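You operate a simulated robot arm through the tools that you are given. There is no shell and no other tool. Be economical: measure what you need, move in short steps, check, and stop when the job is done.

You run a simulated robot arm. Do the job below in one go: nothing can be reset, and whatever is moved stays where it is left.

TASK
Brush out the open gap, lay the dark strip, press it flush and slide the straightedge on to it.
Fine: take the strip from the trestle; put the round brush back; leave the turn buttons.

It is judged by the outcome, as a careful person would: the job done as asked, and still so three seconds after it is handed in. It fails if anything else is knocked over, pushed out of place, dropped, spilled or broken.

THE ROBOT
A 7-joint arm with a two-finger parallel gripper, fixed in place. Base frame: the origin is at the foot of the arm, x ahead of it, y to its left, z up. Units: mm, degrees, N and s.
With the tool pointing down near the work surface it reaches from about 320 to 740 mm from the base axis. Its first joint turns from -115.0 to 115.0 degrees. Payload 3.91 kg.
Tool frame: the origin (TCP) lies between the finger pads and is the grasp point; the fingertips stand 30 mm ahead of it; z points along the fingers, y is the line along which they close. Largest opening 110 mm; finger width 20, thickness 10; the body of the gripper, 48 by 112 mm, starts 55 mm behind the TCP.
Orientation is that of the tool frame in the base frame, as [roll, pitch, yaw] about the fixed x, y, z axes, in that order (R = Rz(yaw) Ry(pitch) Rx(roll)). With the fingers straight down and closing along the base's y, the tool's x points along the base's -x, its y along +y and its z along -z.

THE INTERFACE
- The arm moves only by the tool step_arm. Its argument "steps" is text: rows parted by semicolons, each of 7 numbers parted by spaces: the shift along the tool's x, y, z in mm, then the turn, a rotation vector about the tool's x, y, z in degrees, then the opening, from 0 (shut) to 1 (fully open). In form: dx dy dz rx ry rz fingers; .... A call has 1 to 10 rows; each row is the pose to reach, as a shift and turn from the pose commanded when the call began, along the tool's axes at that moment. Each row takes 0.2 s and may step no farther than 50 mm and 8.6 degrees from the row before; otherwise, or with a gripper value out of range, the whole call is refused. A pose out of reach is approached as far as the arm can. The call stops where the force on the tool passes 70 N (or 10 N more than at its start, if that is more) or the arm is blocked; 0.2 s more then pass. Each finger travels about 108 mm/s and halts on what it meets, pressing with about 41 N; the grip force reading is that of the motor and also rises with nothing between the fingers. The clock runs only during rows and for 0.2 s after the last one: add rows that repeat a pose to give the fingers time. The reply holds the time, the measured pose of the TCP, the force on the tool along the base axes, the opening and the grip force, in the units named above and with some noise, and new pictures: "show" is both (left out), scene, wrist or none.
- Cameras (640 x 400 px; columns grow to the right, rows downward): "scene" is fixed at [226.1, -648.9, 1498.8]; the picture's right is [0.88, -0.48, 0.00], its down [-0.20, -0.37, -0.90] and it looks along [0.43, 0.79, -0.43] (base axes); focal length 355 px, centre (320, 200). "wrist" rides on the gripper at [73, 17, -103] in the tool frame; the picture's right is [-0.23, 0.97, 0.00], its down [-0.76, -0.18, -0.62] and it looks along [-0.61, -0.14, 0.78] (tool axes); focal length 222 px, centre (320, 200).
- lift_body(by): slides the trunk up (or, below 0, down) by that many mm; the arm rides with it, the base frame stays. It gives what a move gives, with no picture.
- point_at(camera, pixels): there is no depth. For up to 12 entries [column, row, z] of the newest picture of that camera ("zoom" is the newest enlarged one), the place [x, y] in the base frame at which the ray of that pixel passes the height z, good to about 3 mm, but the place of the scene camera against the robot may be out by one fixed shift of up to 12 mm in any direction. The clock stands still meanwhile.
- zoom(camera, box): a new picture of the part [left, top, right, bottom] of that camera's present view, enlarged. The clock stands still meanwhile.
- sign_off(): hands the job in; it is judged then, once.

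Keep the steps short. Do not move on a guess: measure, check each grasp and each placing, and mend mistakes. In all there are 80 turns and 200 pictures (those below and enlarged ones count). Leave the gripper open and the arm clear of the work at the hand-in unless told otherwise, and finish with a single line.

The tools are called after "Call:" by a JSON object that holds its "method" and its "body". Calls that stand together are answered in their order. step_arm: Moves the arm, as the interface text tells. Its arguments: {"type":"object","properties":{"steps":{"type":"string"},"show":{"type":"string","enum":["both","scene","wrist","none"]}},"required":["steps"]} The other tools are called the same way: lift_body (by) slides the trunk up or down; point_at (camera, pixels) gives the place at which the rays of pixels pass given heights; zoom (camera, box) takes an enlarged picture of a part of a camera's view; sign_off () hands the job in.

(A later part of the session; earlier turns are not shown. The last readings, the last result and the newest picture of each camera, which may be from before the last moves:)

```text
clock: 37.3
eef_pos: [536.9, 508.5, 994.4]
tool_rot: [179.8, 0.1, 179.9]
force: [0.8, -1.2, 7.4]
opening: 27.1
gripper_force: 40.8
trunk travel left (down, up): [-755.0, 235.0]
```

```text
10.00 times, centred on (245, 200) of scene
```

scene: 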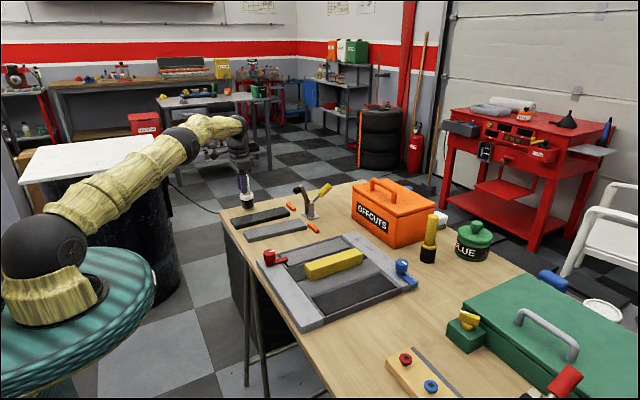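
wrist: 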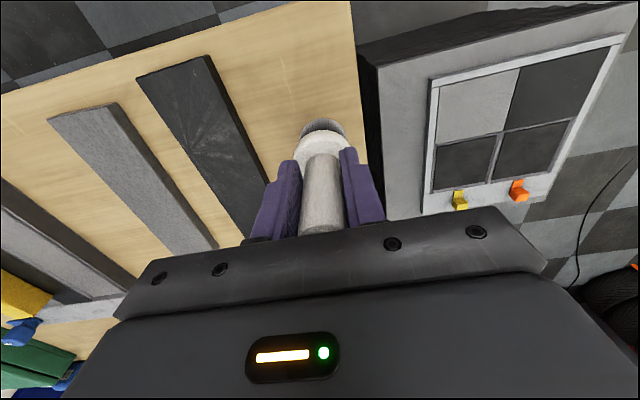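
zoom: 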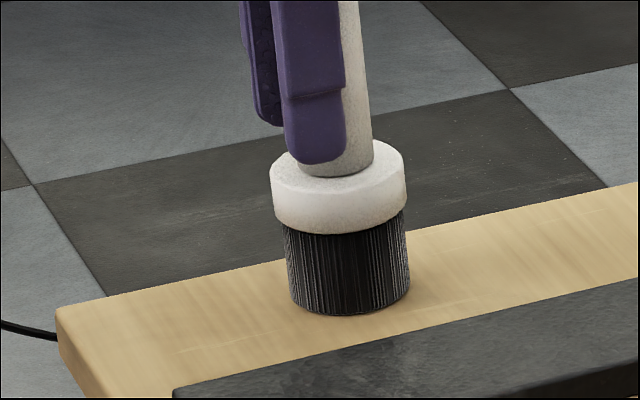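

Standing on the table (≈8 N). Release and rise.

Call:
{"method": "step_arm", "body": {"steps": "0 0 0 0 0 0 0.3; 0 0 0 0 0 0 0.6; 0 0 0 0 0 0 0.7; 0 0 -40 0 0 0 0.7; 0 0 -85 0 0 0 0.7; 20 0 -120 0 0 0 0.7; 50 -10 -140 0 0 0 0.8;50 -10 -140 0 0 0 0.8", "show": "both"}}

```text
clock: 39.1
eef_pos: [487.5, 498.7, 1131.8]
tool_rot: [180.0, 0.1, 179.9]
force: [-0.4, -0.8, -0.4]
opening: 87.7
gripper_force: 0.1
trunk travel left (down, up): [-755.0, 235.0]
```

scene: 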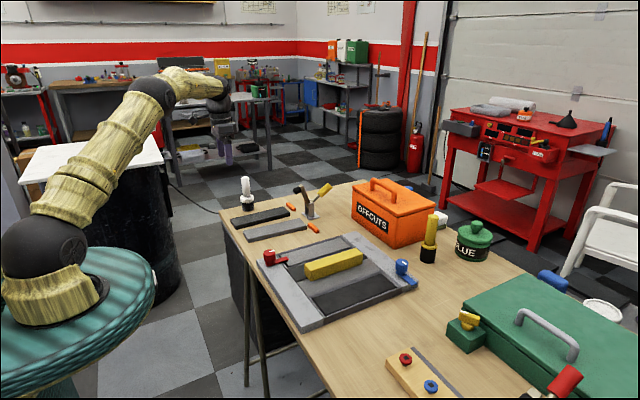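
wrist: 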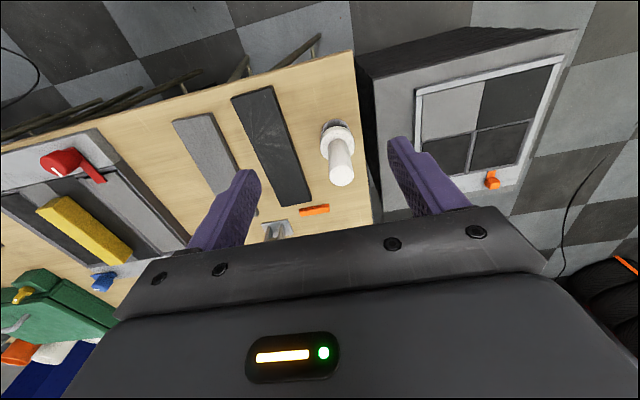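

Brush is back in place. Now go over the dark strip for a close measurement.

Call:
{"method": "step_arm", "body": {"steps": "-5 -45 0 0 0 0 0.9; -5 -89 20 0 0 0 1; 5 -89 60 0 0 0 1; 5 -89 60 0 0 0 1", "show": "wrist"}}

Call:
{"method": "zoom", "body": {"camera": "wrist", "box": [230, 0, 420, 230]}}

```text
clock: 40.1
eef_pos: [480.9, 409.9, 1070.8]
tool_rot: [-180.0, 0.0, -180.0]
force: [-0.3, -0.2, 0.9]
opening: 110.0
gripper_force: 0.0
trunk travel left (down, up): [-755.0, 235.0]
```

wrist: 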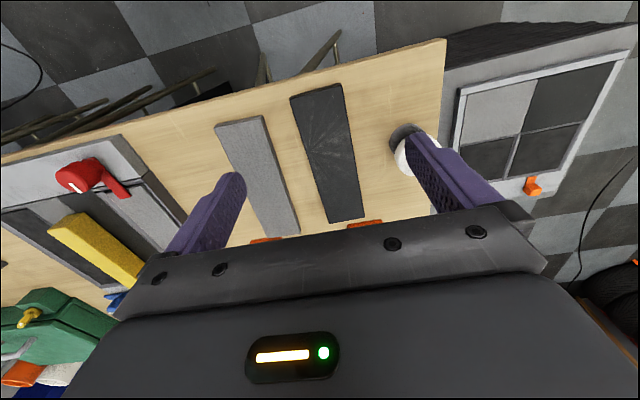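

```text
1.74 times, centred on (325, 115) of wrist
```

zoom: 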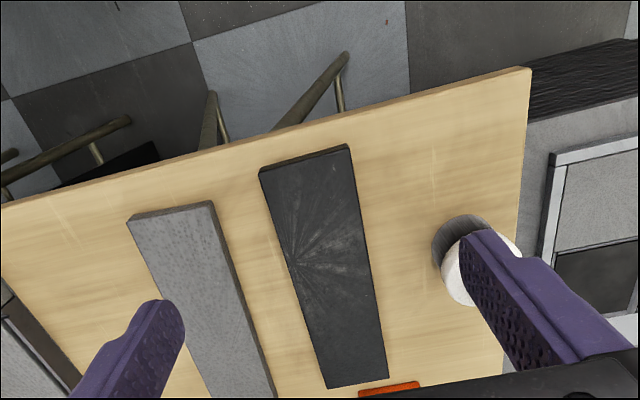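

Call:
{"method": "point_at", "body": {"camera": "zoom", "pixels": [[260, 170, 918], [348, 145, 918], [388, 378, 918], [327, 388, 918], [304, 158, 900], [353, 152, 918], [130, 222, 918], [212, 202, 918], [275, 395, 918]]}}

Call:
{"method": "zoom", "body": {"camera": "wrist", "box": [280, 70, 380, 150]}}

Call:
{"method": "zoom", "body": {"camera": "wrist", "box": [290, 160, 390, 240]}}

```text
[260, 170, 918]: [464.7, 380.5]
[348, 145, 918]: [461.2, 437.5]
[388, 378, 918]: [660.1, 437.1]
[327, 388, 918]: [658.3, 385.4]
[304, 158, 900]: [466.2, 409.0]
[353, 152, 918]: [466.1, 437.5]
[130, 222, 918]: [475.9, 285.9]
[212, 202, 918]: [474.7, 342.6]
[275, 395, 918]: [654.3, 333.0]
```

```text
5.00 times, centred on (330, 110) of wrist
```

zoom: 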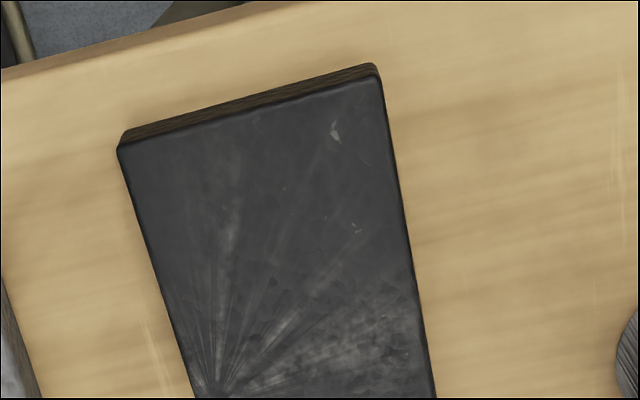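

```text
5.00 times, centred on (340, 200) of wrist
```

zoom: 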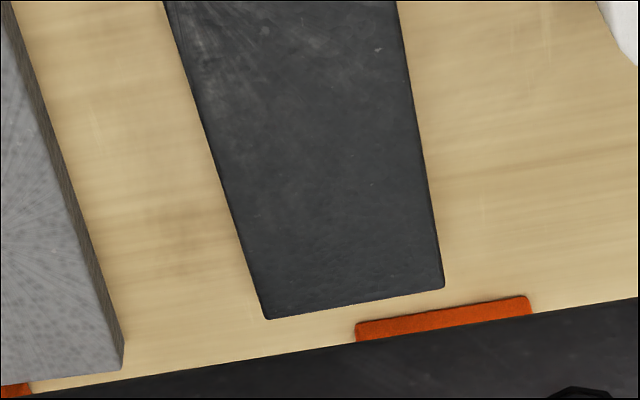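

Call:
{"method": "zoom", "body": {"camera": "wrist", "box": [300, 75, 350, 110]}}

```text
11.43 times, centred on (325, 92) of wrist
```

zoom: 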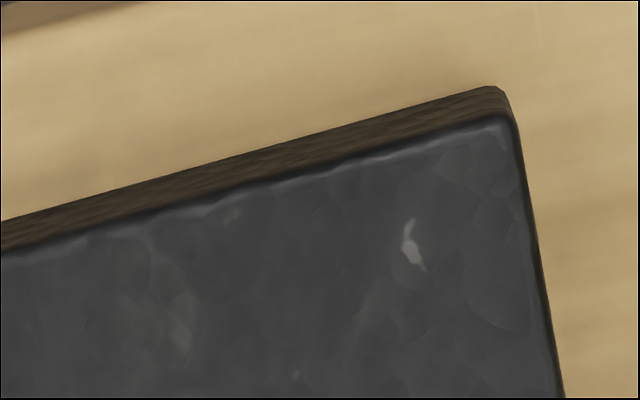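

Call:
{"method": "point_at", "body": {"camera": "zoom", "pixels": [[250, 154, 900], [250, 184, 900], [250, 184, 910], [250, 184, 915], [250, 184, 920], [250, 184, 925]]}}

```text
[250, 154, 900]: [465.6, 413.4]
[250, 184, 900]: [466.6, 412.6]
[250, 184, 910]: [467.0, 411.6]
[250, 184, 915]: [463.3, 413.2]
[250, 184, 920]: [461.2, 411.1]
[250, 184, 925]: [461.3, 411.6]
```

I want exact heights. Close the fingers and gently touch the strip's top to gauge its thickness.

Call:
{"method": "step_arm", "body": {"steps": "-40 0 20 0 0 0 0.5; -80 0 50 0 0 0 0; -80 0 85 0 0 0 0; -80 0 110 0 0 0 0; -80 0 116 0 0 0 0; -80 0 119 0 0 0 0; -80 0 121 0 0 0 0; -80 0 121 0 0 0 0", "show": "none"}}

```text
clock: 41.9
eef_pos: [564.1, 409.9, 951.1]
tool_rot: [180.0, 0.1, 180.0]
force: [0.5, 0.1, 0.0]
opening: 0.3
gripper_force: 37.5
trunk travel left (down, up): [-755.0, 235.0]
```

Call:
{"method": "step_arm", "body": {"steps": "0 0 2 0 0 0 0; 0 0 3 0 0 0 0; 0 0 4 0 0 0 0; 0 0 4 0 0 0 0", "show": "none"}}

```text
clock: 42.9
eef_pos: [563.5, 409.7, 947.0]
tool_rot: [-179.9, 0.1, 180.0]
force: [0.0, 0.2, -1.1]
opening: 0.0
gripper_force: 38.0
trunk travel left (down, up): [-755.0, 235.0]
```

Call:
{"method": "step_arm", "body": {"steps": "0 0 1 0 0 0 0; 0 0 2 0 0 0 0; 0 0 2 0 0 0 0; 0 0 3 0 0 0 0; 0 0 3 0 0 0 0", "show": "none"}}

```text
clock: 44.1
eef_pos: [563.0, 410.6, 945.2]
tool_rot: [180.0, 0.3, 180.0]
force: [1.2, 0.5, 3.2]
opening: 0.0
gripper_force: 38.1
trunk travel left (down, up): [-755.0, 235.0]
```

Contact at tip z≈915: the strip is about 15 mm thick. Rise, open, and straddle it so the tips overlap only its upper half.

Call:
{"method": "step_arm", "body": {"steps": "0 0 -35 0 0 0 0.4; 0 0 -40 0 0 0 0.8; 0 0 -40 0 0 0 0.8; 0 0 -20 0 0 0 0.8; 0 0 0 0 0 0 0.8; 0 0 5 0 0 0 0.8; 0 0 5 0 0 0 0.8", "show": "both"}}

Call:
{"method": "zoom", "body": {"camera": "scene", "box": [215, 165, 335, 245]}}

```text
clock: 45.7
eef_pos: [562.5, 410.9, 939.6]
tool_rot: [-180.0, 0.0, -179.9]
force: [0.2, 0.4, -0.4]
opening: 88.2
gripper_force: 0.1
trunk travel left (down, up): [-755.0, 235.0]
```

scene: 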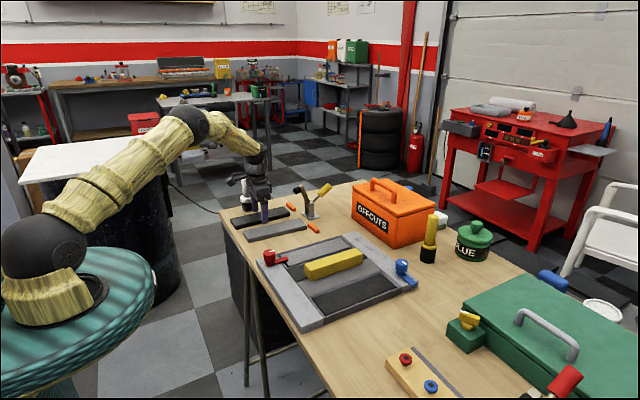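
wrist: 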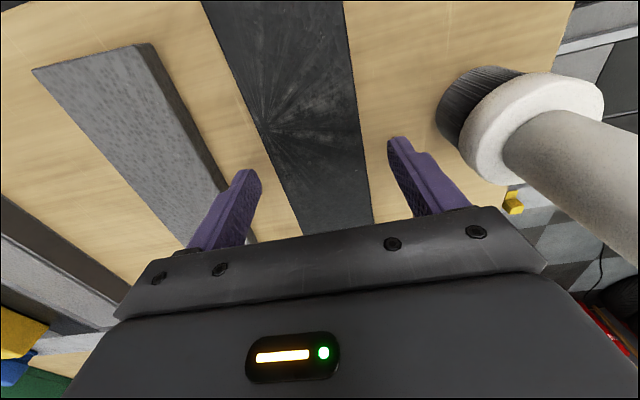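

```text
5.00 times, centred on (275, 205) of scene
```

zoom: 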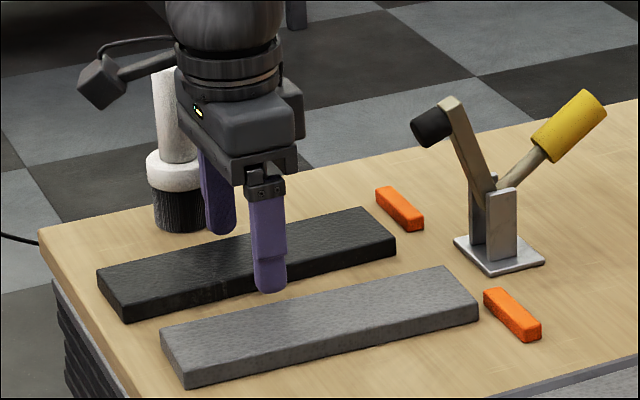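

Straddling the strip, clear of the grey one and the brush. Close.

Call:
{"method": "step_arm", "body": {"steps": "0 0 0 0 0 0 0.5; 0 0 0 0 0 0 0.45; 0 0 0 0 0 0 0.45; 0 0 0 0 0 0 0.45", "show": "wrist"}}

```text
clock: 46.7
eef_pos: [563.3, 411.2, 940.6]
tool_rot: [-180.0, 0.2, -180.0]
force: [0.1, 1.1, -0.5]
opening: 59.3
gripper_force: 40.7
trunk travel left (down, up): [-755.0, 235.0]
```

wrist: 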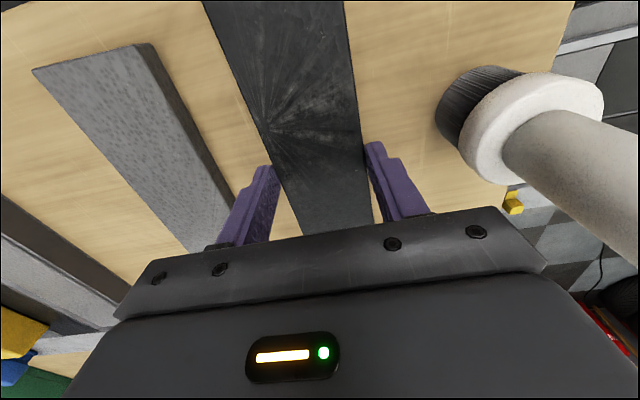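

Gripped at 59.3 mm. Lift slowly and check it hangs level.

Call:
{"method": "step_arm", "body": {"steps": "0 0 -15 0 0 0 0.45; 0 0 -40 0 0 0 0.45; 20 0 -70 0 0 0 0.45; 40 0 -100 0 0 0 0.45; 70 0 -120 0 0 0 0.45; 70 0 -120 0 0 0 0.45", "show": "both"}}

Call:
{"method": "zoom", "body": {"camera": "scene", "box": [195, 130, 335, 245]}}

```text
clock: 48.1
eef_pos: [493.5, 410.8, 1058.4]
tool_rot: [-180.0, 0.1, 179.8]
force: [0.1, -0.1, -1.1]
opening: 59.9
gripper_force: 40.4
trunk travel left (down, up): [-755.0, 235.0]
```

scene: 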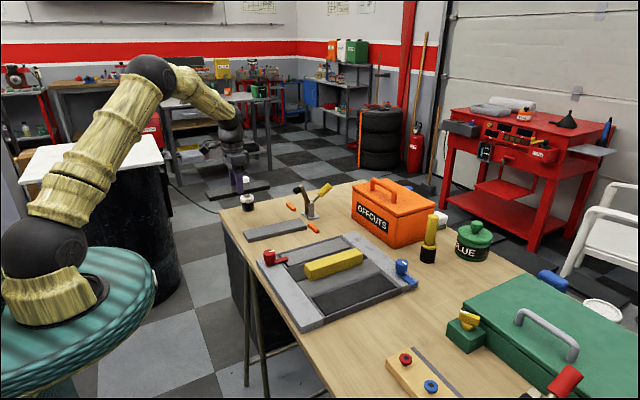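
wrist: 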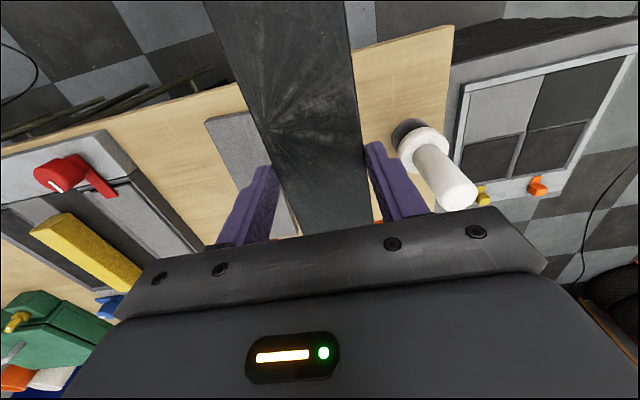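

```text
3.48 times, centred on (265, 188) of scene
```

zoom: 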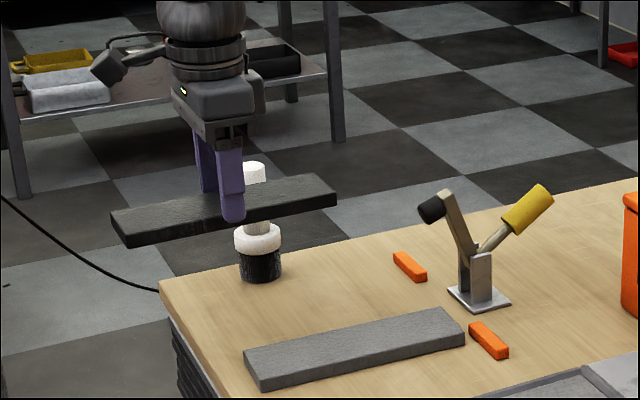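

Held level. Carry to a viewpoint beside the frame to measure the gap edges precisely.

Call:
{"method": "step_arm", "body": {"steps": "0 -40 -20 0 0 0 0.45; 0 -80 -40 0 0 0 0.45; -10 -120 -60 0 0 0 0.45; -30 -155 -80 0 0 0 0.45; -50 -190 -90 0 0 0 0.45; -70 -215 -90 0 0 0 0.45; -90 -230 -90 0 0 0 0.45; -90 -230 -90 0 0 0 0.45", "show": "wrist"}}

Call:
{"method": "zoom", "body": {"camera": "wrist", "box": [90, 60, 250, 230]}}

```text
clock: 49.9
eef_pos: [581.3, 179.3, 1146.9]
tool_rot: [179.9, 0.2, 180.0]
force: [-0.5, -0.3, -1.5]
opening: 59.3
gripper_force: 41.1
trunk travel left (down, up): [-755.0, 235.0]
```

wrist: 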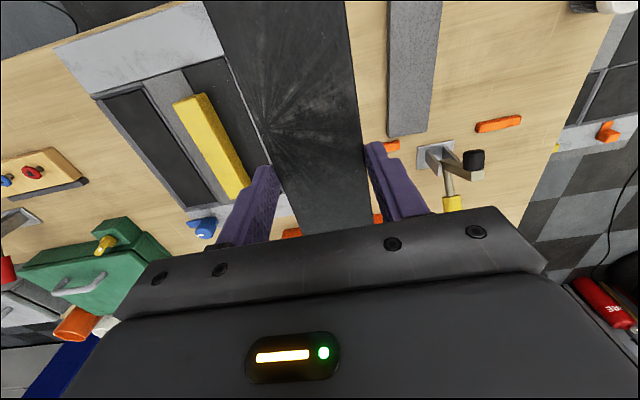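

```text
2.35 times, centred on (170, 145) of wrist
```

zoom: 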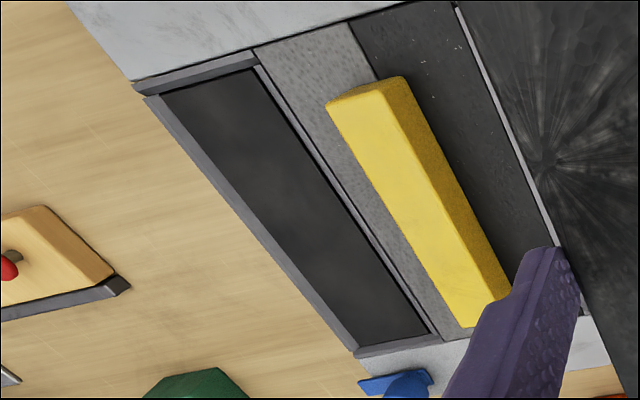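

Call:
{"method": "point_at", "body": {"camera": "zoom", "pixels": [[162, 95, 917], [255, 68, 917], [428, 333, 917], [357, 348, 917], [258, 66, 931], [440, 338, 931], [145, 98, 931], [352, 352, 931], [320, 110, 945], [330, 100, 945], [385, 85, 945], [440, 325, 945]]}}

Call:
{"method": "zoom", "body": {"camera": "wrist", "box": [120, 70, 180, 120]}}

Call:
{"method": "zoom", "body": {"camera": "wrist", "box": [165, 180, 225, 230]}}

```text
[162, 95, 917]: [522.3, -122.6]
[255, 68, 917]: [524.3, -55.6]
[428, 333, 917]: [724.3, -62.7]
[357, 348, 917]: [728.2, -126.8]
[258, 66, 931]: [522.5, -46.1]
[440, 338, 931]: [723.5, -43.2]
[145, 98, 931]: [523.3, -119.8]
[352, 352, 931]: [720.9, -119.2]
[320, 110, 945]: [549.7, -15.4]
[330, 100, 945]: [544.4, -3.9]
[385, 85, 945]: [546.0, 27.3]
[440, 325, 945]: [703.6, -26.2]
```

```text
8.00 times, centred on (150, 95) of wrist
```

zoom: 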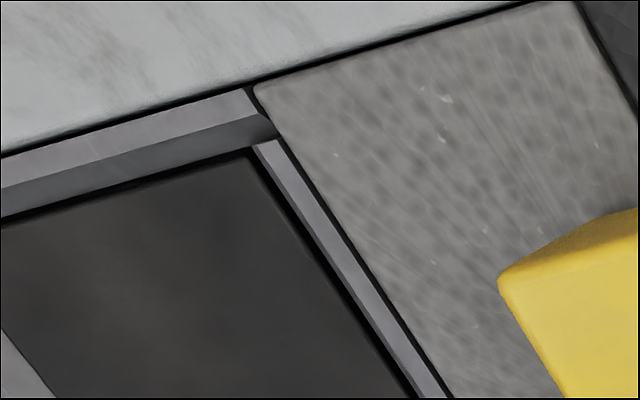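

```text
8.00 times, centred on (195, 205) of wrist
```

zoom: 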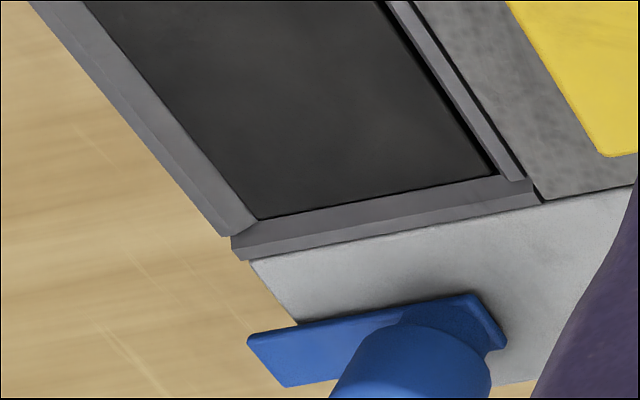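

Call:
{"method": "point_at", "body": {"camera": "wrist", "pixels": [[141, 89.4, 917], [161, 119.4, 917], [217.1, 201.9, 917], [187.3, 207.5, 917], [110, 97.5, 917], [132, 129, 917], [141, 89.4, 917], [217.1, 201.9, 917], [187.3, 207.5, 917], [137, 81, 931], [141, 89.4, 931]]}}

```text
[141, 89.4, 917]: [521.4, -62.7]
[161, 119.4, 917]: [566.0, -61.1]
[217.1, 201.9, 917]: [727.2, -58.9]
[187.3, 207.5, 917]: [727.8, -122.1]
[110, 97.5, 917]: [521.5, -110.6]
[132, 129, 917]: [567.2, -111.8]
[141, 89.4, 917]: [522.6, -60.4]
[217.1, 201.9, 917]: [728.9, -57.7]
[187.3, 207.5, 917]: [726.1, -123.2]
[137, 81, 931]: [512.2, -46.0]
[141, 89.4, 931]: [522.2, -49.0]
```

Gap centre ≈(625,−92), about 205×63, aligned with x; strip is 59 wide. Carry the strip over it.

Call:
{"method": "step_arm", "body": {"steps": "-10 -45 0 0 0 0 0.45; -20 -90 0 0 0 0 0.45; -30 -135 0 0 0 0 0.45; -40 -180 0 0 0 0 0.45; -45 -225 0 0 0 0 0.45; -45 -271 0 0 0 0 0.45; -45 -271 45 0 0 0 0.45; -45 -271 90 0 0 0 0.45; -45 -271 130 0 0 0 0.45; -45 -271 130 0 0 0 0.45", "show": "both"}}

Call:
{"method": "zoom", "body": {"camera": "scene", "box": [280, 220, 430, 335]}}

Call:
{"method": "zoom", "body": {"camera": "wrist", "box": [160, 0, 440, 190]}}

```text
clock: 52.1
eef_pos: [628.5, -90.9, 1019.0]
tool_rot: [180.0, 0.1, 179.9]
force: [-0.3, -0.1, -0.8]
opening: 59.4
gripper_force: 40.8
trunk travel left (down, up): [-755.0, 235.0]
```

scene: 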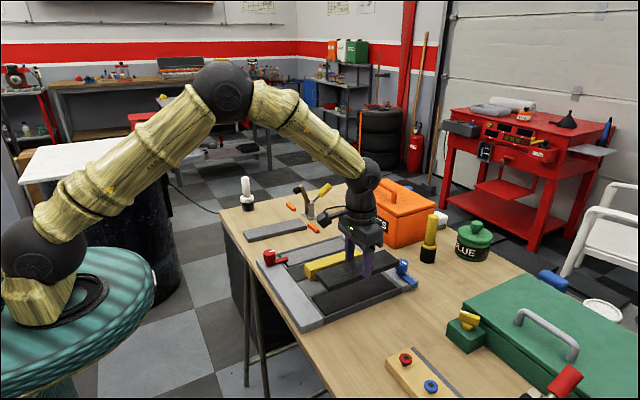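
wrist: 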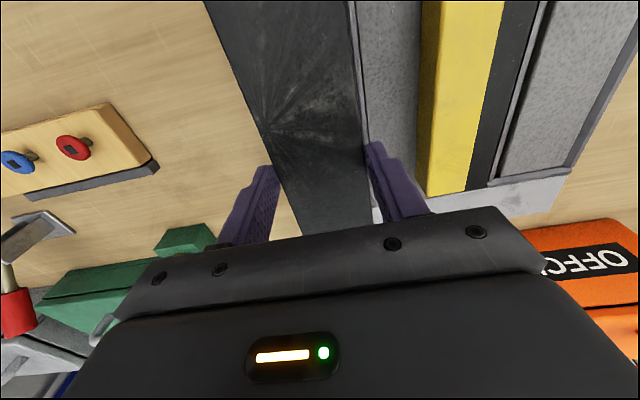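

```text
3.48 times, centred on (355, 278) of scene
```

zoom: 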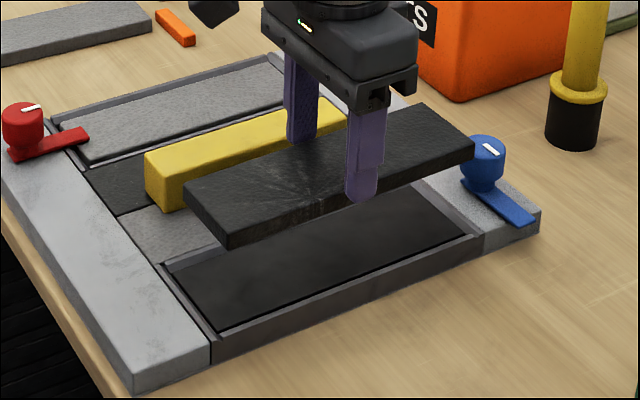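

```text
2.11 times, centred on (300, 95) of wrist
```

zoom: 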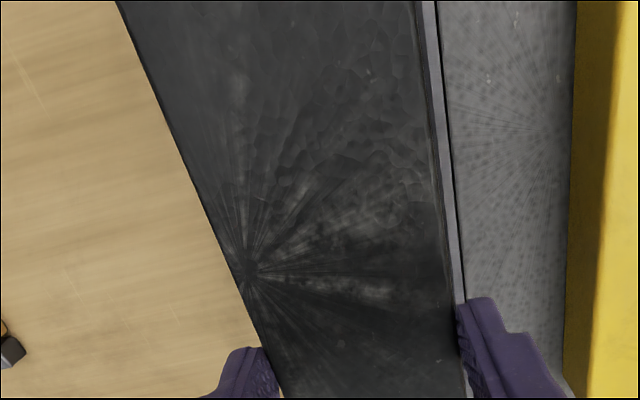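

Aligned by eye. Lower to just above the frame and check.

Call:
{"method": "step_arm", "body": {"steps": "0 0 20 0 0 0 0.45; 0 0 40 0 0 0 0.45; 0 0 40 0 0 0 0.45", "show": "wrist"}}

Call:
{"method": "zoom", "body": {"camera": "scene", "box": [280, 220, 430, 335]}}

Call:
{"method": "zoom", "body": {"camera": "wrist", "box": [160, 0, 440, 190]}}

```text
clock: 52.9
eef_pos: [627.5, -90.9, 979.5]
tool_rot: [-180.0, 0.1, 179.9]
force: [0.1, 0.4, -1.2]
opening: 59.2
gripper_force: 40.9
trunk travel left (down, up): [-755.0, 235.0]
```

wrist: 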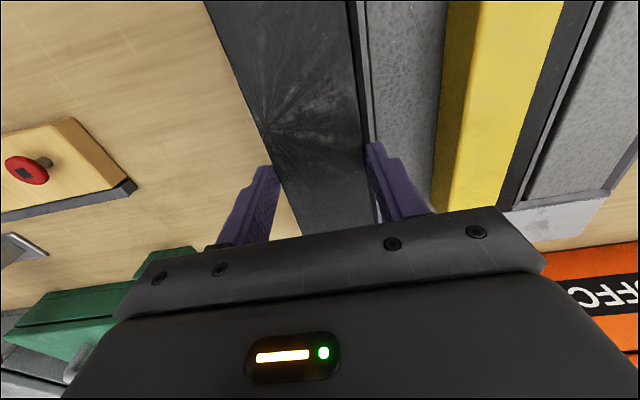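

```text
3.48 times, centred on (355, 278) of scene
```

zoom: 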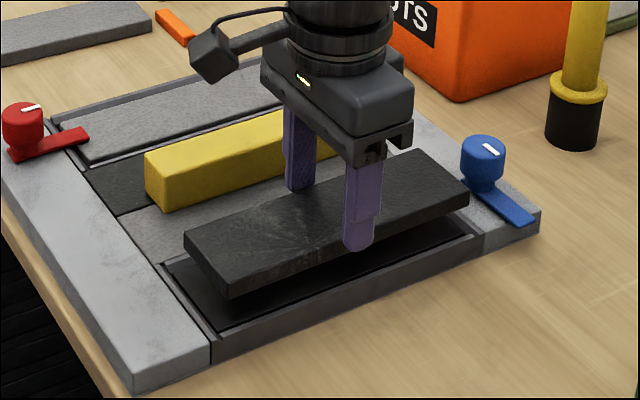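

```text
2.11 times, centred on (300, 95) of wrist
```

zoom: 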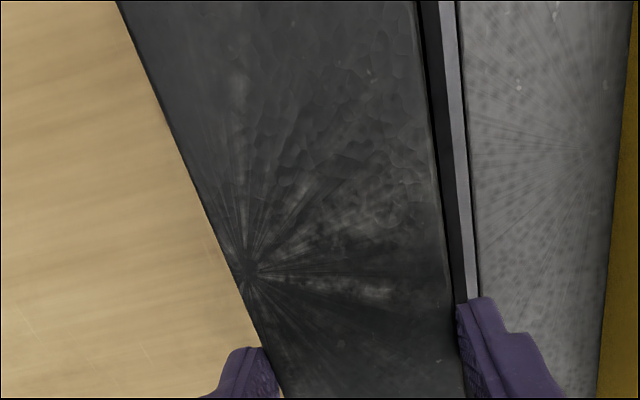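

Call:
{"method": "point_at", "body": {"camera": "zoom", "pixels": [[200, 100, 917]]}}

Call:
{"method": "point_at", "body": {"camera": "scene", "pixels": [[329.1, 305.9, 939.5], [326.3, 315.6, 917], [397.7, 202.5, 954], [317.3, 292, 939.5], [396, 278.5, 954], [398, 284, 939.5], [401, 290, 917], [313, 297.5, 917], [398, 276, 917]]}}

Call:
{"method": "zoom", "body": {"camera": "scene", "box": [300, 270, 360, 325]}}

Call:
{"method": "zoom", "body": {"camera": "scene", "box": [370, 255, 430, 300]}}

```text
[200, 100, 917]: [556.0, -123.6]
```

```text
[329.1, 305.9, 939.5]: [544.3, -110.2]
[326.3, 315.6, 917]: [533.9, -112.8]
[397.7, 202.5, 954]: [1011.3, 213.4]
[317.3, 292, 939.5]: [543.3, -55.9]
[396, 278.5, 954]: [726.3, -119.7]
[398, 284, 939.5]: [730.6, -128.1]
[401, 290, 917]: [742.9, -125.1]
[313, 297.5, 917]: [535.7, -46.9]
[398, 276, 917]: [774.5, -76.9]
```

```text
7.27 times, centred on (330, 298) of scene
```

zoom: 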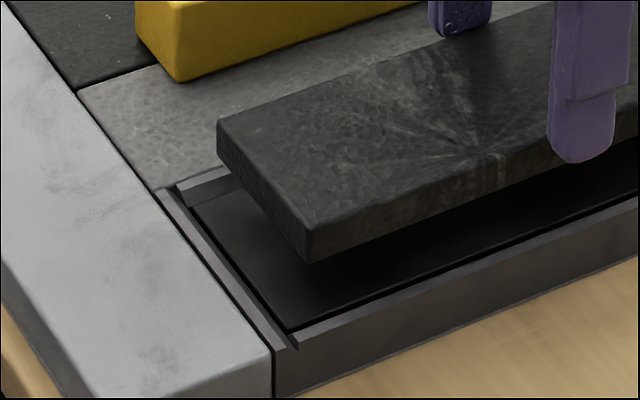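

```text
8.89 times, centred on (400, 278) of scene
```

zoom: 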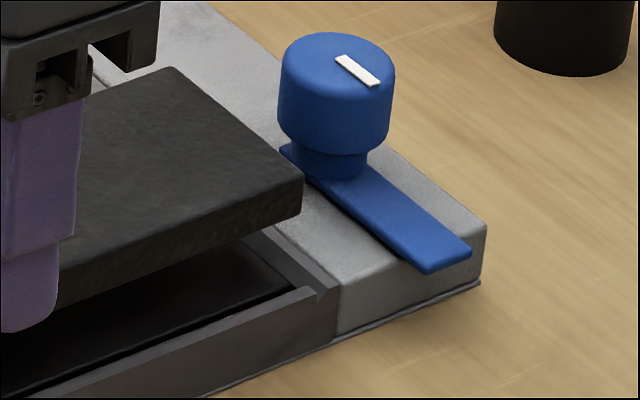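

Margins look balanced. Lower in small steps, watching the force.

Call:
{"method": "step_arm", "body": {"steps": "0 0 5 0 0 0 0.45; 0 0 8 0 0 0 0.45; 0 0 11 0 0 0 0.45; 0 0 11 0 0 0 0.45", "show": "wrist"}}

Call:
{"method": "zoom", "body": {"camera": "scene", "box": [290, 240, 420, 335]}}

Call:
{"method": "zoom", "body": {"camera": "wrist", "box": [160, 0, 440, 190]}}

```text
clock: 53.9
eef_pos: [627.5, -91.9, 968.4]
tool_rot: [179.9, 0.2, 179.9]
force: [0.1, 0.3, -2.1]
opening: 59.2
gripper_force: 41.2
trunk travel left (down, up): [-755.0, 235.0]
```

wrist: 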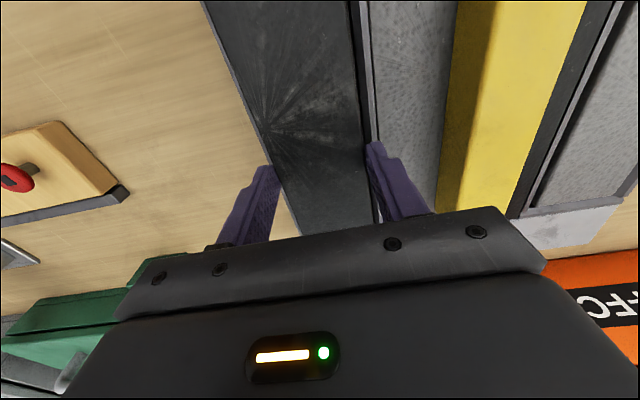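

```text
4.21 times, centred on (355, 288) of scene
```

zoom: 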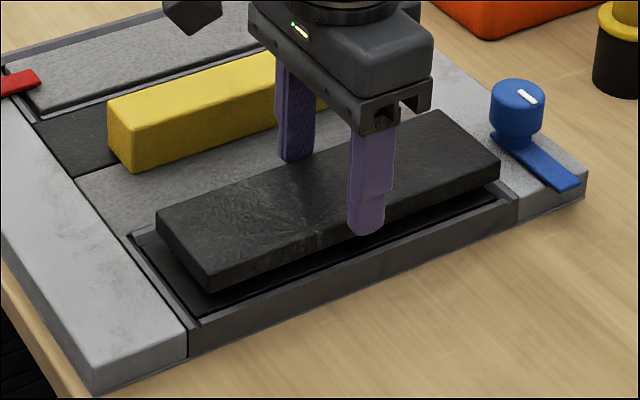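

```text
2.11 times, centred on (300, 95) of wrist
```

zoom: 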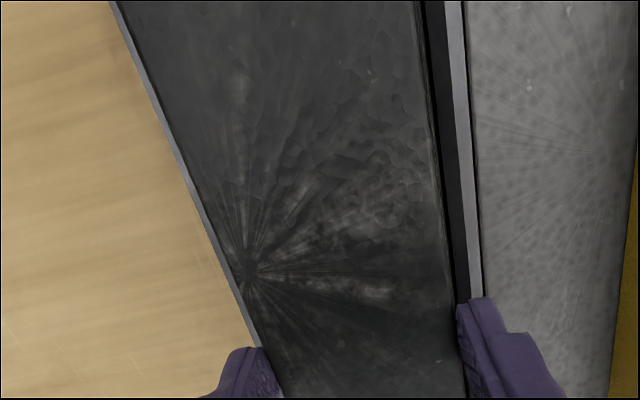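

The strip sits slightly too far to −y (right wall gap larger). Shift +2 mm in y, then continue down gently.

Call:
{"method": "step_arm", "body": {"steps": "0 2 0 0 0 0 0.45; 0 2 3 0 0 0 0.45; 0 2 5 0 0 0 0.45; 0 2 7 0 0 0 0.45; 0 2 7 0 0 0 0.45", "show": "wrist"}}

Call:
{"method": "zoom", "body": {"camera": "scene", "box": [290, 240, 420, 335]}}

Call:
{"method": "zoom", "body": {"camera": "wrist", "box": [160, 0, 440, 190]}}

```text
clock: 55.1
eef_pos: [626.9, -88.9, 961.2]
tool_rot: [179.9, 0.0, 179.8]
force: [0.3, -0.5, -0.5]
opening: 59.7
gripper_force: 41.1
trunk travel left (down, up): [-755.0, 235.0]
```

wrist: 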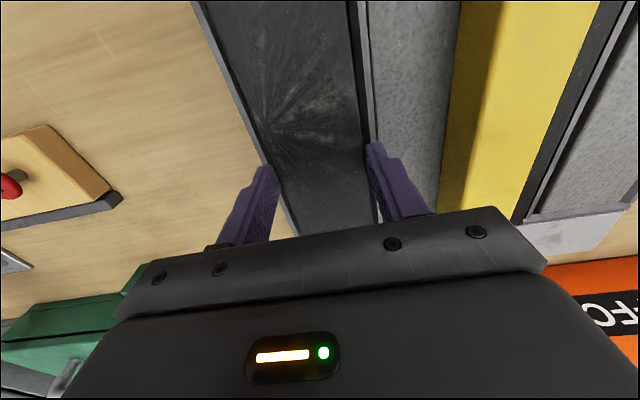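

```text
4.21 times, centred on (355, 288) of scene
```

zoom: 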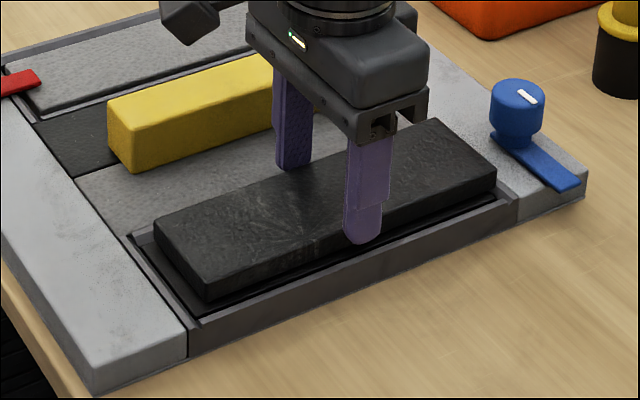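

```text
2.11 times, centred on (300, 95) of wrist
```

zoom: 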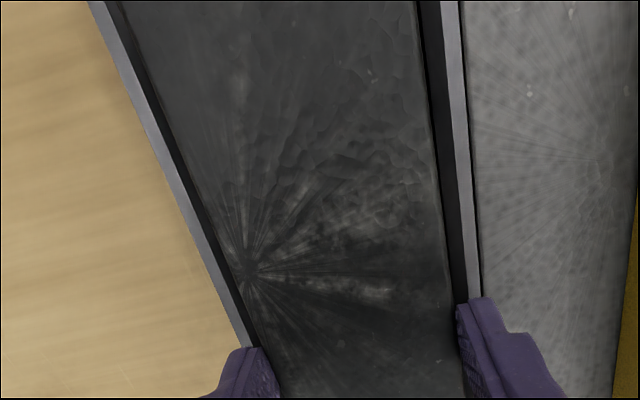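

Now well centred. Continue down until contact.

Call:
{"method": "step_arm", "body": {"steps": "0 0.5 2 0 0 0 0.45; 0 0.5 4 0 0 0 0.45; 0 0.5 4 0 0 0 0.45", "show": "none"}}

```text
clock: 55.9
eef_pos: [626.4, -89.1, 958.5]
tool_rot: [-180.0, 0.3, 179.9]
force: [-3.5, 1.4, 7.2]
opening: 59.2
gripper_force: 41.0
trunk travel left (down, up): [-755.0, 235.0]
```

Call:
{"method": "zoom", "body": {"camera": "scene", "box": [300, 265, 370, 325]}}

Call:
{"method": "zoom", "body": {"camera": "scene", "box": [360, 250, 430, 310]}}

```text
6.67 times, centred on (335, 295) of scene
```

zoom: 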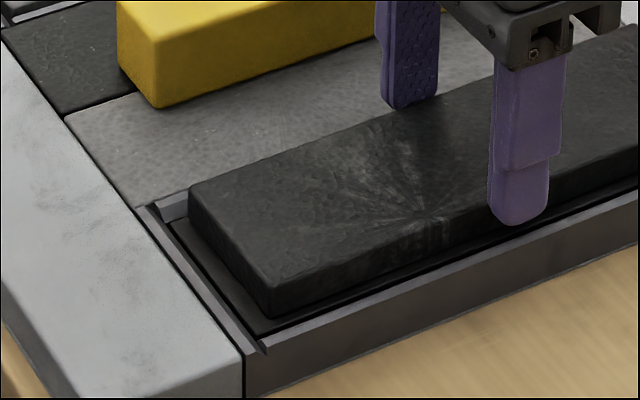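

```text
6.67 times, centred on (395, 280) of scene
```

zoom: 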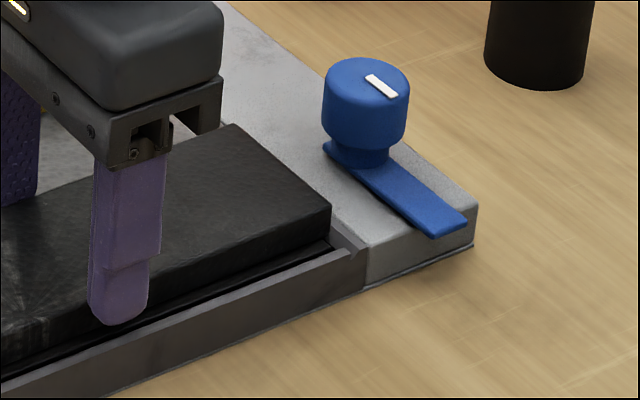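

The strip's far end touches the far wall bevel, and there's spare room at the near end. Lift 3 mm, shift 4 mm toward the base, then lower again.

Call:
{"method": "step_arm", "body": {"steps": "0 0 -3 0 0 0 0.45; 4 0 -3 0 0 0 0.45; 4 0 0 0 0 0 0.45; 4 0 2 0 0 0 0.45; 4 0 2 0 0 0 0.45", "show": "none"}}

Call:
{"method": "zoom", "body": {"camera": "scene", "box": [300, 265, 370, 325]}}

Call:
{"method": "zoom", "body": {"camera": "scene", "box": [360, 250, 430, 310]}}

```text
clock: 57.1
eef_pos: [623.6, -88.6, 955.8]
tool_rot: [180.0, 0.0, 179.9]
force: [0.1, 0.4, -1.1]
opening: 59.5
gripper_force: 41.3
trunk travel left (down, up): [-755.0, 235.0]
```

```text
6.67 times, centred on (335, 295) of scene
```

zoom: 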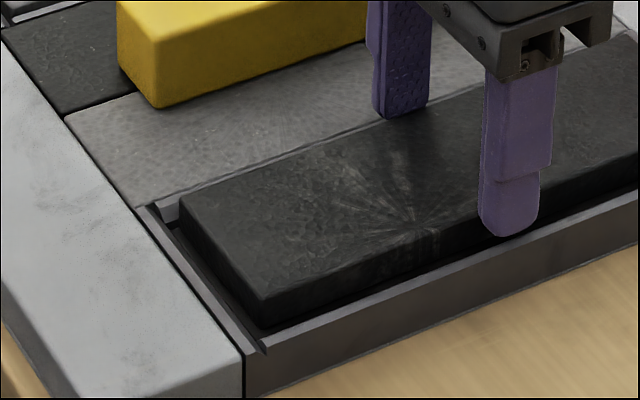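

```text
6.67 times, centred on (395, 280) of scene
```

zoom: 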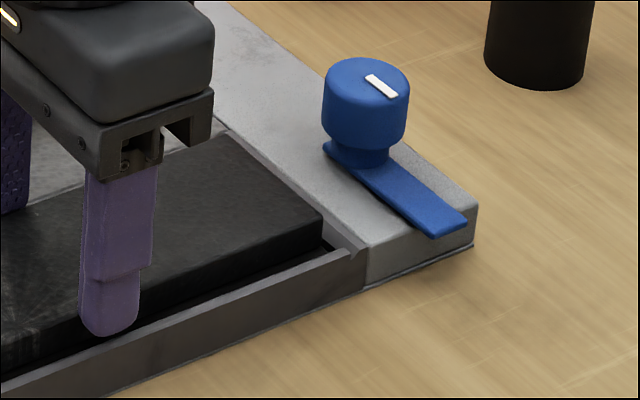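

Free on all sides and dropping in. Continue down.

Call:
{"method": "step_arm", "body": {"steps": "0 0 2 0 0 0 0.45; 0 0 4 0 0 0 0.45; 0 0 5 0 0 0 0.45; 0 0 5 0 0 0 0.45", "show": "wrist"}}

Call:
{"method": "zoom", "body": {"camera": "scene", "box": [290, 240, 420, 335]}}

Call:
{"method": "zoom", "body": {"camera": "wrist", "box": [160, 0, 440, 190]}}

```text
clock: 58.1
eef_pos: [624.3, -88.5, 952.1]
tool_rot: [-180.0, 0.3, 179.9]
force: [0.8, 0.1, 13.8]
opening: 59.2
gripper_force: 40.5
trunk travel left (down, up): [-755.0, 235.0]
```

wrist: 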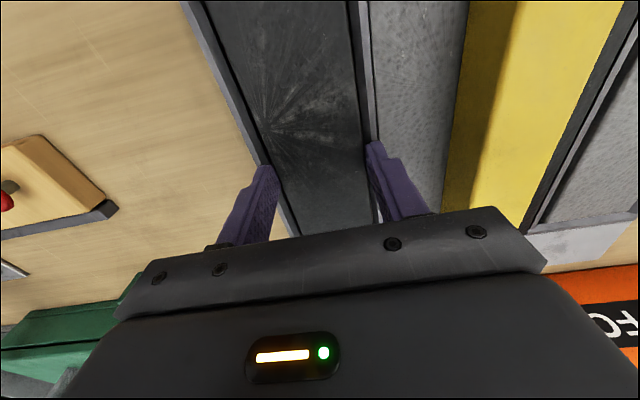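

```text
4.21 times, centred on (355, 288) of scene
```

zoom: 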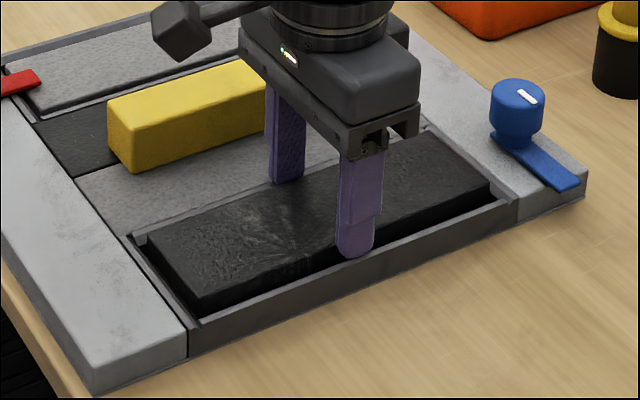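

```text
2.11 times, centred on (300, 95) of wrist
```

zoom: 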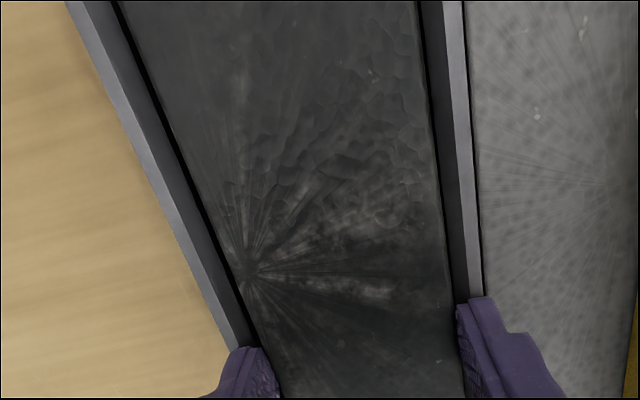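

Strip is inside the gap, contact 15 N. Ease 1.5 mm, release, and rise.

Call:
{"method": "step_arm", "body": {"steps": "0 0 -1.5 0 0 0 0.45; 0 0 -1.5 0 0 0 0.65; 0 0 -1.5 0 0 0 0.65; 0 0 -20 0 0 0 0.65; 0 0 -60 0 0 0 0.65; 0 0 -60 0 0 0 0.3; 0 0 -60 0 0 0 0; 0 0 -60 0 0 0 0", "show": "wrist"}}

Call:
{"method": "zoom", "body": {"camera": "scene", "box": [290, 240, 420, 335]}}

Call:
{"method": "zoom", "body": {"camera": "wrist", "box": [160, 0, 440, 190]}}

```text
clock: 59.9
eef_pos: [623.8, -89.5, 1010.6]
tool_rot: [180.0, 0.1, 179.9]
force: [0.4, -0.5, -0.5]
opening: 0.1
gripper_force: 37.3
trunk travel left (down, up): [-755.0, 235.0]
```

wrist: 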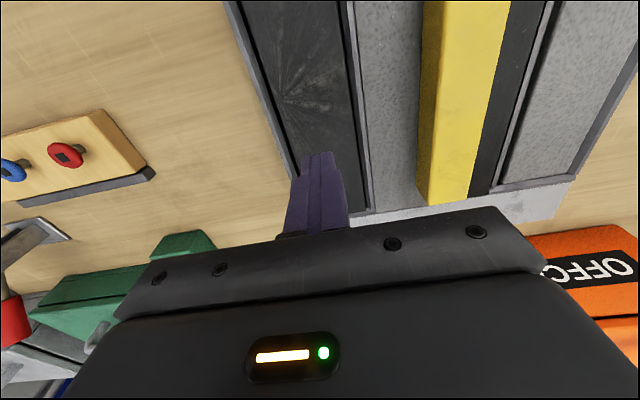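

```text
4.21 times, centred on (355, 288) of scene
```

zoom: 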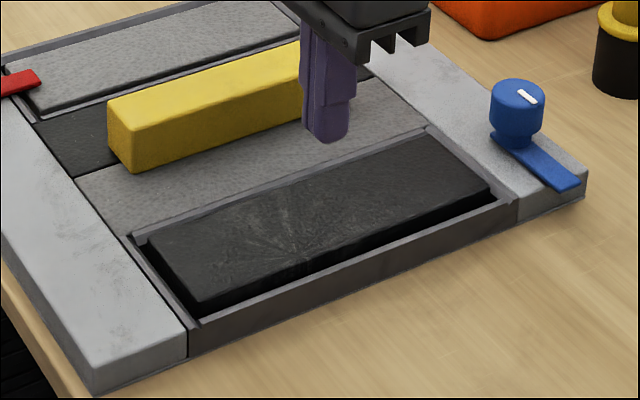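

```text
2.11 times, centred on (300, 95) of wrist
```

zoom: 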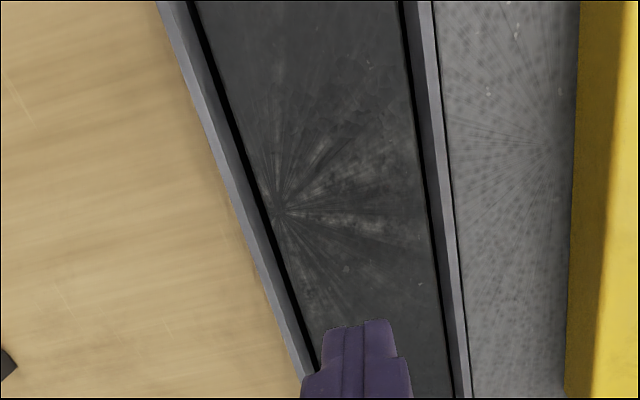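

The strip sits in the gap, still slightly proud. Press with closed fingers at the centre first.

Call:
{"method": "step_arm", "body": {"steps": "0 0 30 0 0 0 0; 0 0 45 0 0 0 0; 0 0 52 0 0 0 0; 0 0 56 0 0 0 0; 0 0 60 0 0 0 0; 0 0 63 0 0 0 0; 0 0 66 0 0 0 0; 0 0 66 0 0 0 0", "show": "none"}}

```text
clock: 61.7
eef_pos: [622.9, -87.4, 949.6]
tool_rot: [-179.9, 0.6, 179.9]
force: [1.3, -0.1, 38.6]
opening: 0.1
gripper_force: 37.9
trunk travel left (down, up): [-755.0, 235.0]
```

Pressing at 39 N. Press a little harder here (limit 70 N), then at both ends.

Call:
{"method": "step_arm", "body": {"steps": "0 0 1.5 0 0 0 0; 0 0 2.5 0 0 0 0; 0 0 2.5 0 0 0 0", "show": "none"}}

Call:
{"method": "step_arm", "body": {"steps": "0 0 -15 0 0 0 0; 35 0 -15 0 0 0 0; 70 0 -15 0 0 0 0; 70 0 -8 0 0 0 0; 70 0 -4 0 0 0 0; 70 0 -1 0 0 0 0; 70 0 0 0 0 0 0; 70 0 0 0 0 0 0", "show": "none"}}

```text
clock: 62.5
eef_pos: [625.4, -87.9, 948.2]
tool_rot: [-179.9, 0.8, 179.9]
force: [2.6, 0.1, 51.6]
opening: 0.0
gripper_force: 37.5
trunk travel left (down, up): [-755.0, 235.0]
```

```text
clock: 64.3
eef_pos: [552.1, -87.9, 948.0]
tool_rot: [-179.9, 0.8, 179.9]
force: [-3.9, -0.7, 66.0]
opening: 0.0
gripper_force: 37.6
trunk travel left (down, up): [-755.0, 235.0]
```

Near end pressed (66 N, tip z≈918). Now the far end.

Call:
{"method": "step_arm", "body": {"steps": "0 0 -15 0 0 0 0; -45 0 -15 0 0 0 0; -90 0 -15 0 0 0 0; -130 0 -15 0 0 0 0; -130 0 -8 0 0 0 0; -130 0 -4 0 0 0 0; -130 0 -1 0 0 0 0; -130 0 0 0 0 0 0; -130 0 0 0 0 0 0", "show": "none"}}

Call:
{"method": "step_arm", "body": {"steps": "0 0 -20 0 0 0 0; 30 0 -50 0 0 0 0; 60 25 -60 0 0 0 0; 60 52 -60 0 0 0 0; 60 52 -30 0 0 0 0; 60 52 -13 0 0 0 0; 60 52 -9 0 0 0 0; 60 52 -6 0 0 0 0; 60 52 -6 0 0 0 0", "show": "scene"}}

Call:
{"method": "zoom", "body": {"camera": "scene", "box": [290, 240, 420, 335]}}

```text
clock: 66.3
eef_pos: [683.8, -88.0, 948.1]
tool_rot: [-179.8, 0.8, 180.0]
force: [7.7, 2.0, 45.7]
opening: 0.0
gripper_force: 37.6
trunk travel left (down, up): [-755.0, 235.0]
```

```text
clock: 68.3
eef_pos: [622.9, -34.3, 952.7]
tool_rot: [-180.0, 0.7, -180.0]
force: [1.0, -0.2, 32.7]
opening: 0.0
gripper_force: 37.6
trunk travel left (down, up): [-755.0, 235.0]
```

scene: 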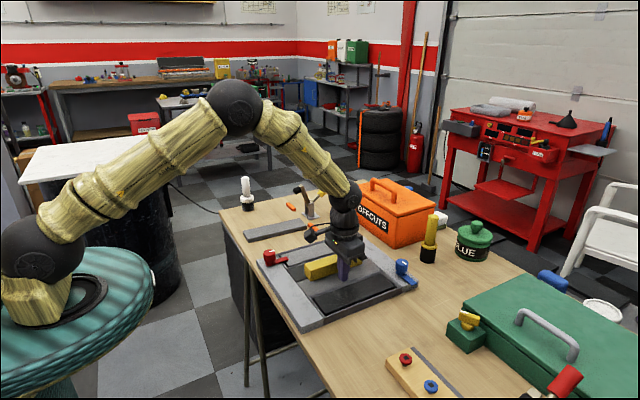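

```text
4.21 times, centred on (355, 288) of scene
```

zoom: 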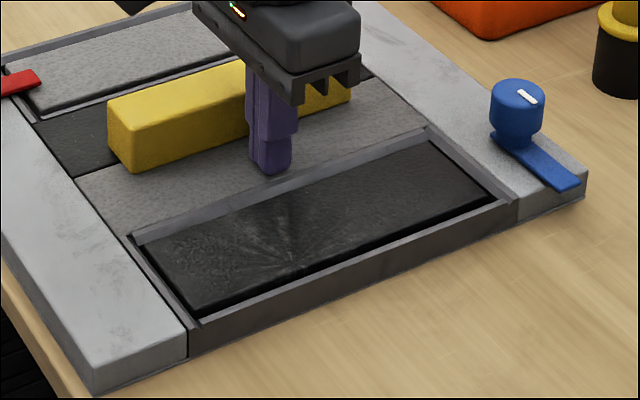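

Strip is seated level: tip reads 918 at the near end, centre and far end, and the slat beside it reads about 923. Now rise and look at the yellow straightedge.

Call:
{"method": "step_arm", "body": {"steps": "0 0 -40 0 0 0 0; 10 20 -75 0 0 0 0.3; 25 40 -110 0 0 0 0.7; 40 40 -130 0 0 0 0.7; 40 40 -130 0 0 0 0.7", "show": "wrist"}}

Call:
{"method": "zoom", "body": {"camera": "wrist", "box": [190, 0, 430, 200]}}

```text
clock: 69.5
eef_pos: [583.4, 4.9, 1078.3]
tool_rot: [179.9, 0.1, 180.0]
force: [0.6, 0.5, -0.3]
opening: 76.9
gripper_force: 0.0
trunk travel left (down, up): [-755.0, 235.0]
```

wrist: 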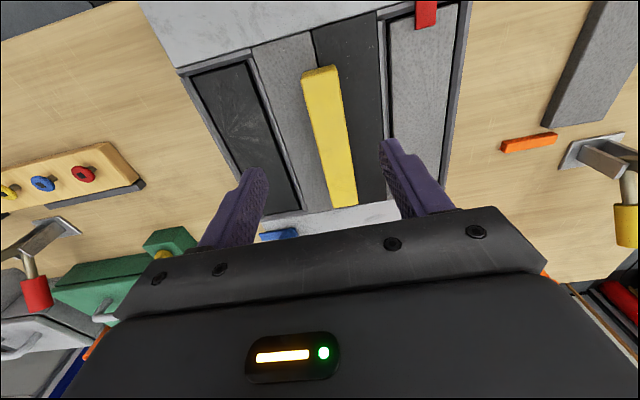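

```text
2.00 times, centred on (310, 100) of wrist
```

zoom: 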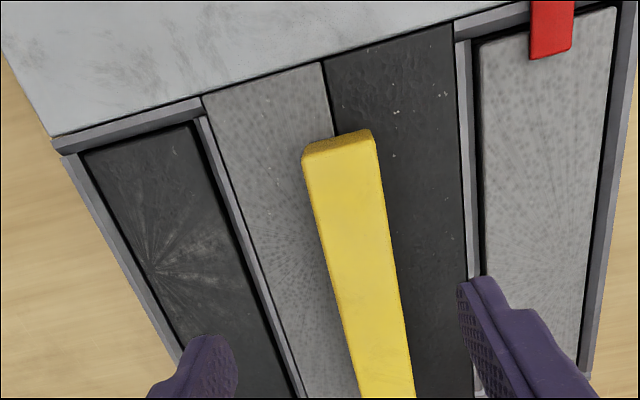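

Call:
{"method": "point_at", "body": {"camera": "wrist", "pixels": [[301, 78.5, 948], [337, 68.5, 948], [357.5, 203, 948], [334, 208.5, 948], [320, 67, 923], [301, 78.5, 955], [337, 68.5, 955], [357.5, 203, 955], [334, 208.5, 955]]}}

Call:
{"method": "zoom", "body": {"camera": "scene", "box": [290, 225, 420, 335]}}

```text
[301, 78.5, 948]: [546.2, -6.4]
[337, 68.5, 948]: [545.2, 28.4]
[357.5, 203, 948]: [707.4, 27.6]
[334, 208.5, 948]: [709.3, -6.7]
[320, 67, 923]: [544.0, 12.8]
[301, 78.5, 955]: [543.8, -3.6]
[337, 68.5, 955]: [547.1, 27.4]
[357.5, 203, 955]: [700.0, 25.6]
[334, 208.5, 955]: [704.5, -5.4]
```

```text
3.64 times, centred on (355, 280) of scene
```

zoom: 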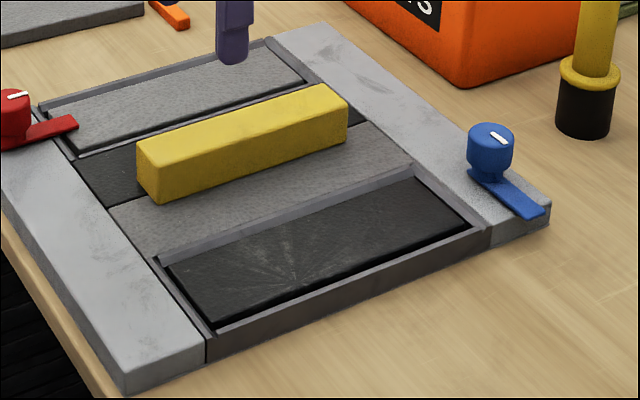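

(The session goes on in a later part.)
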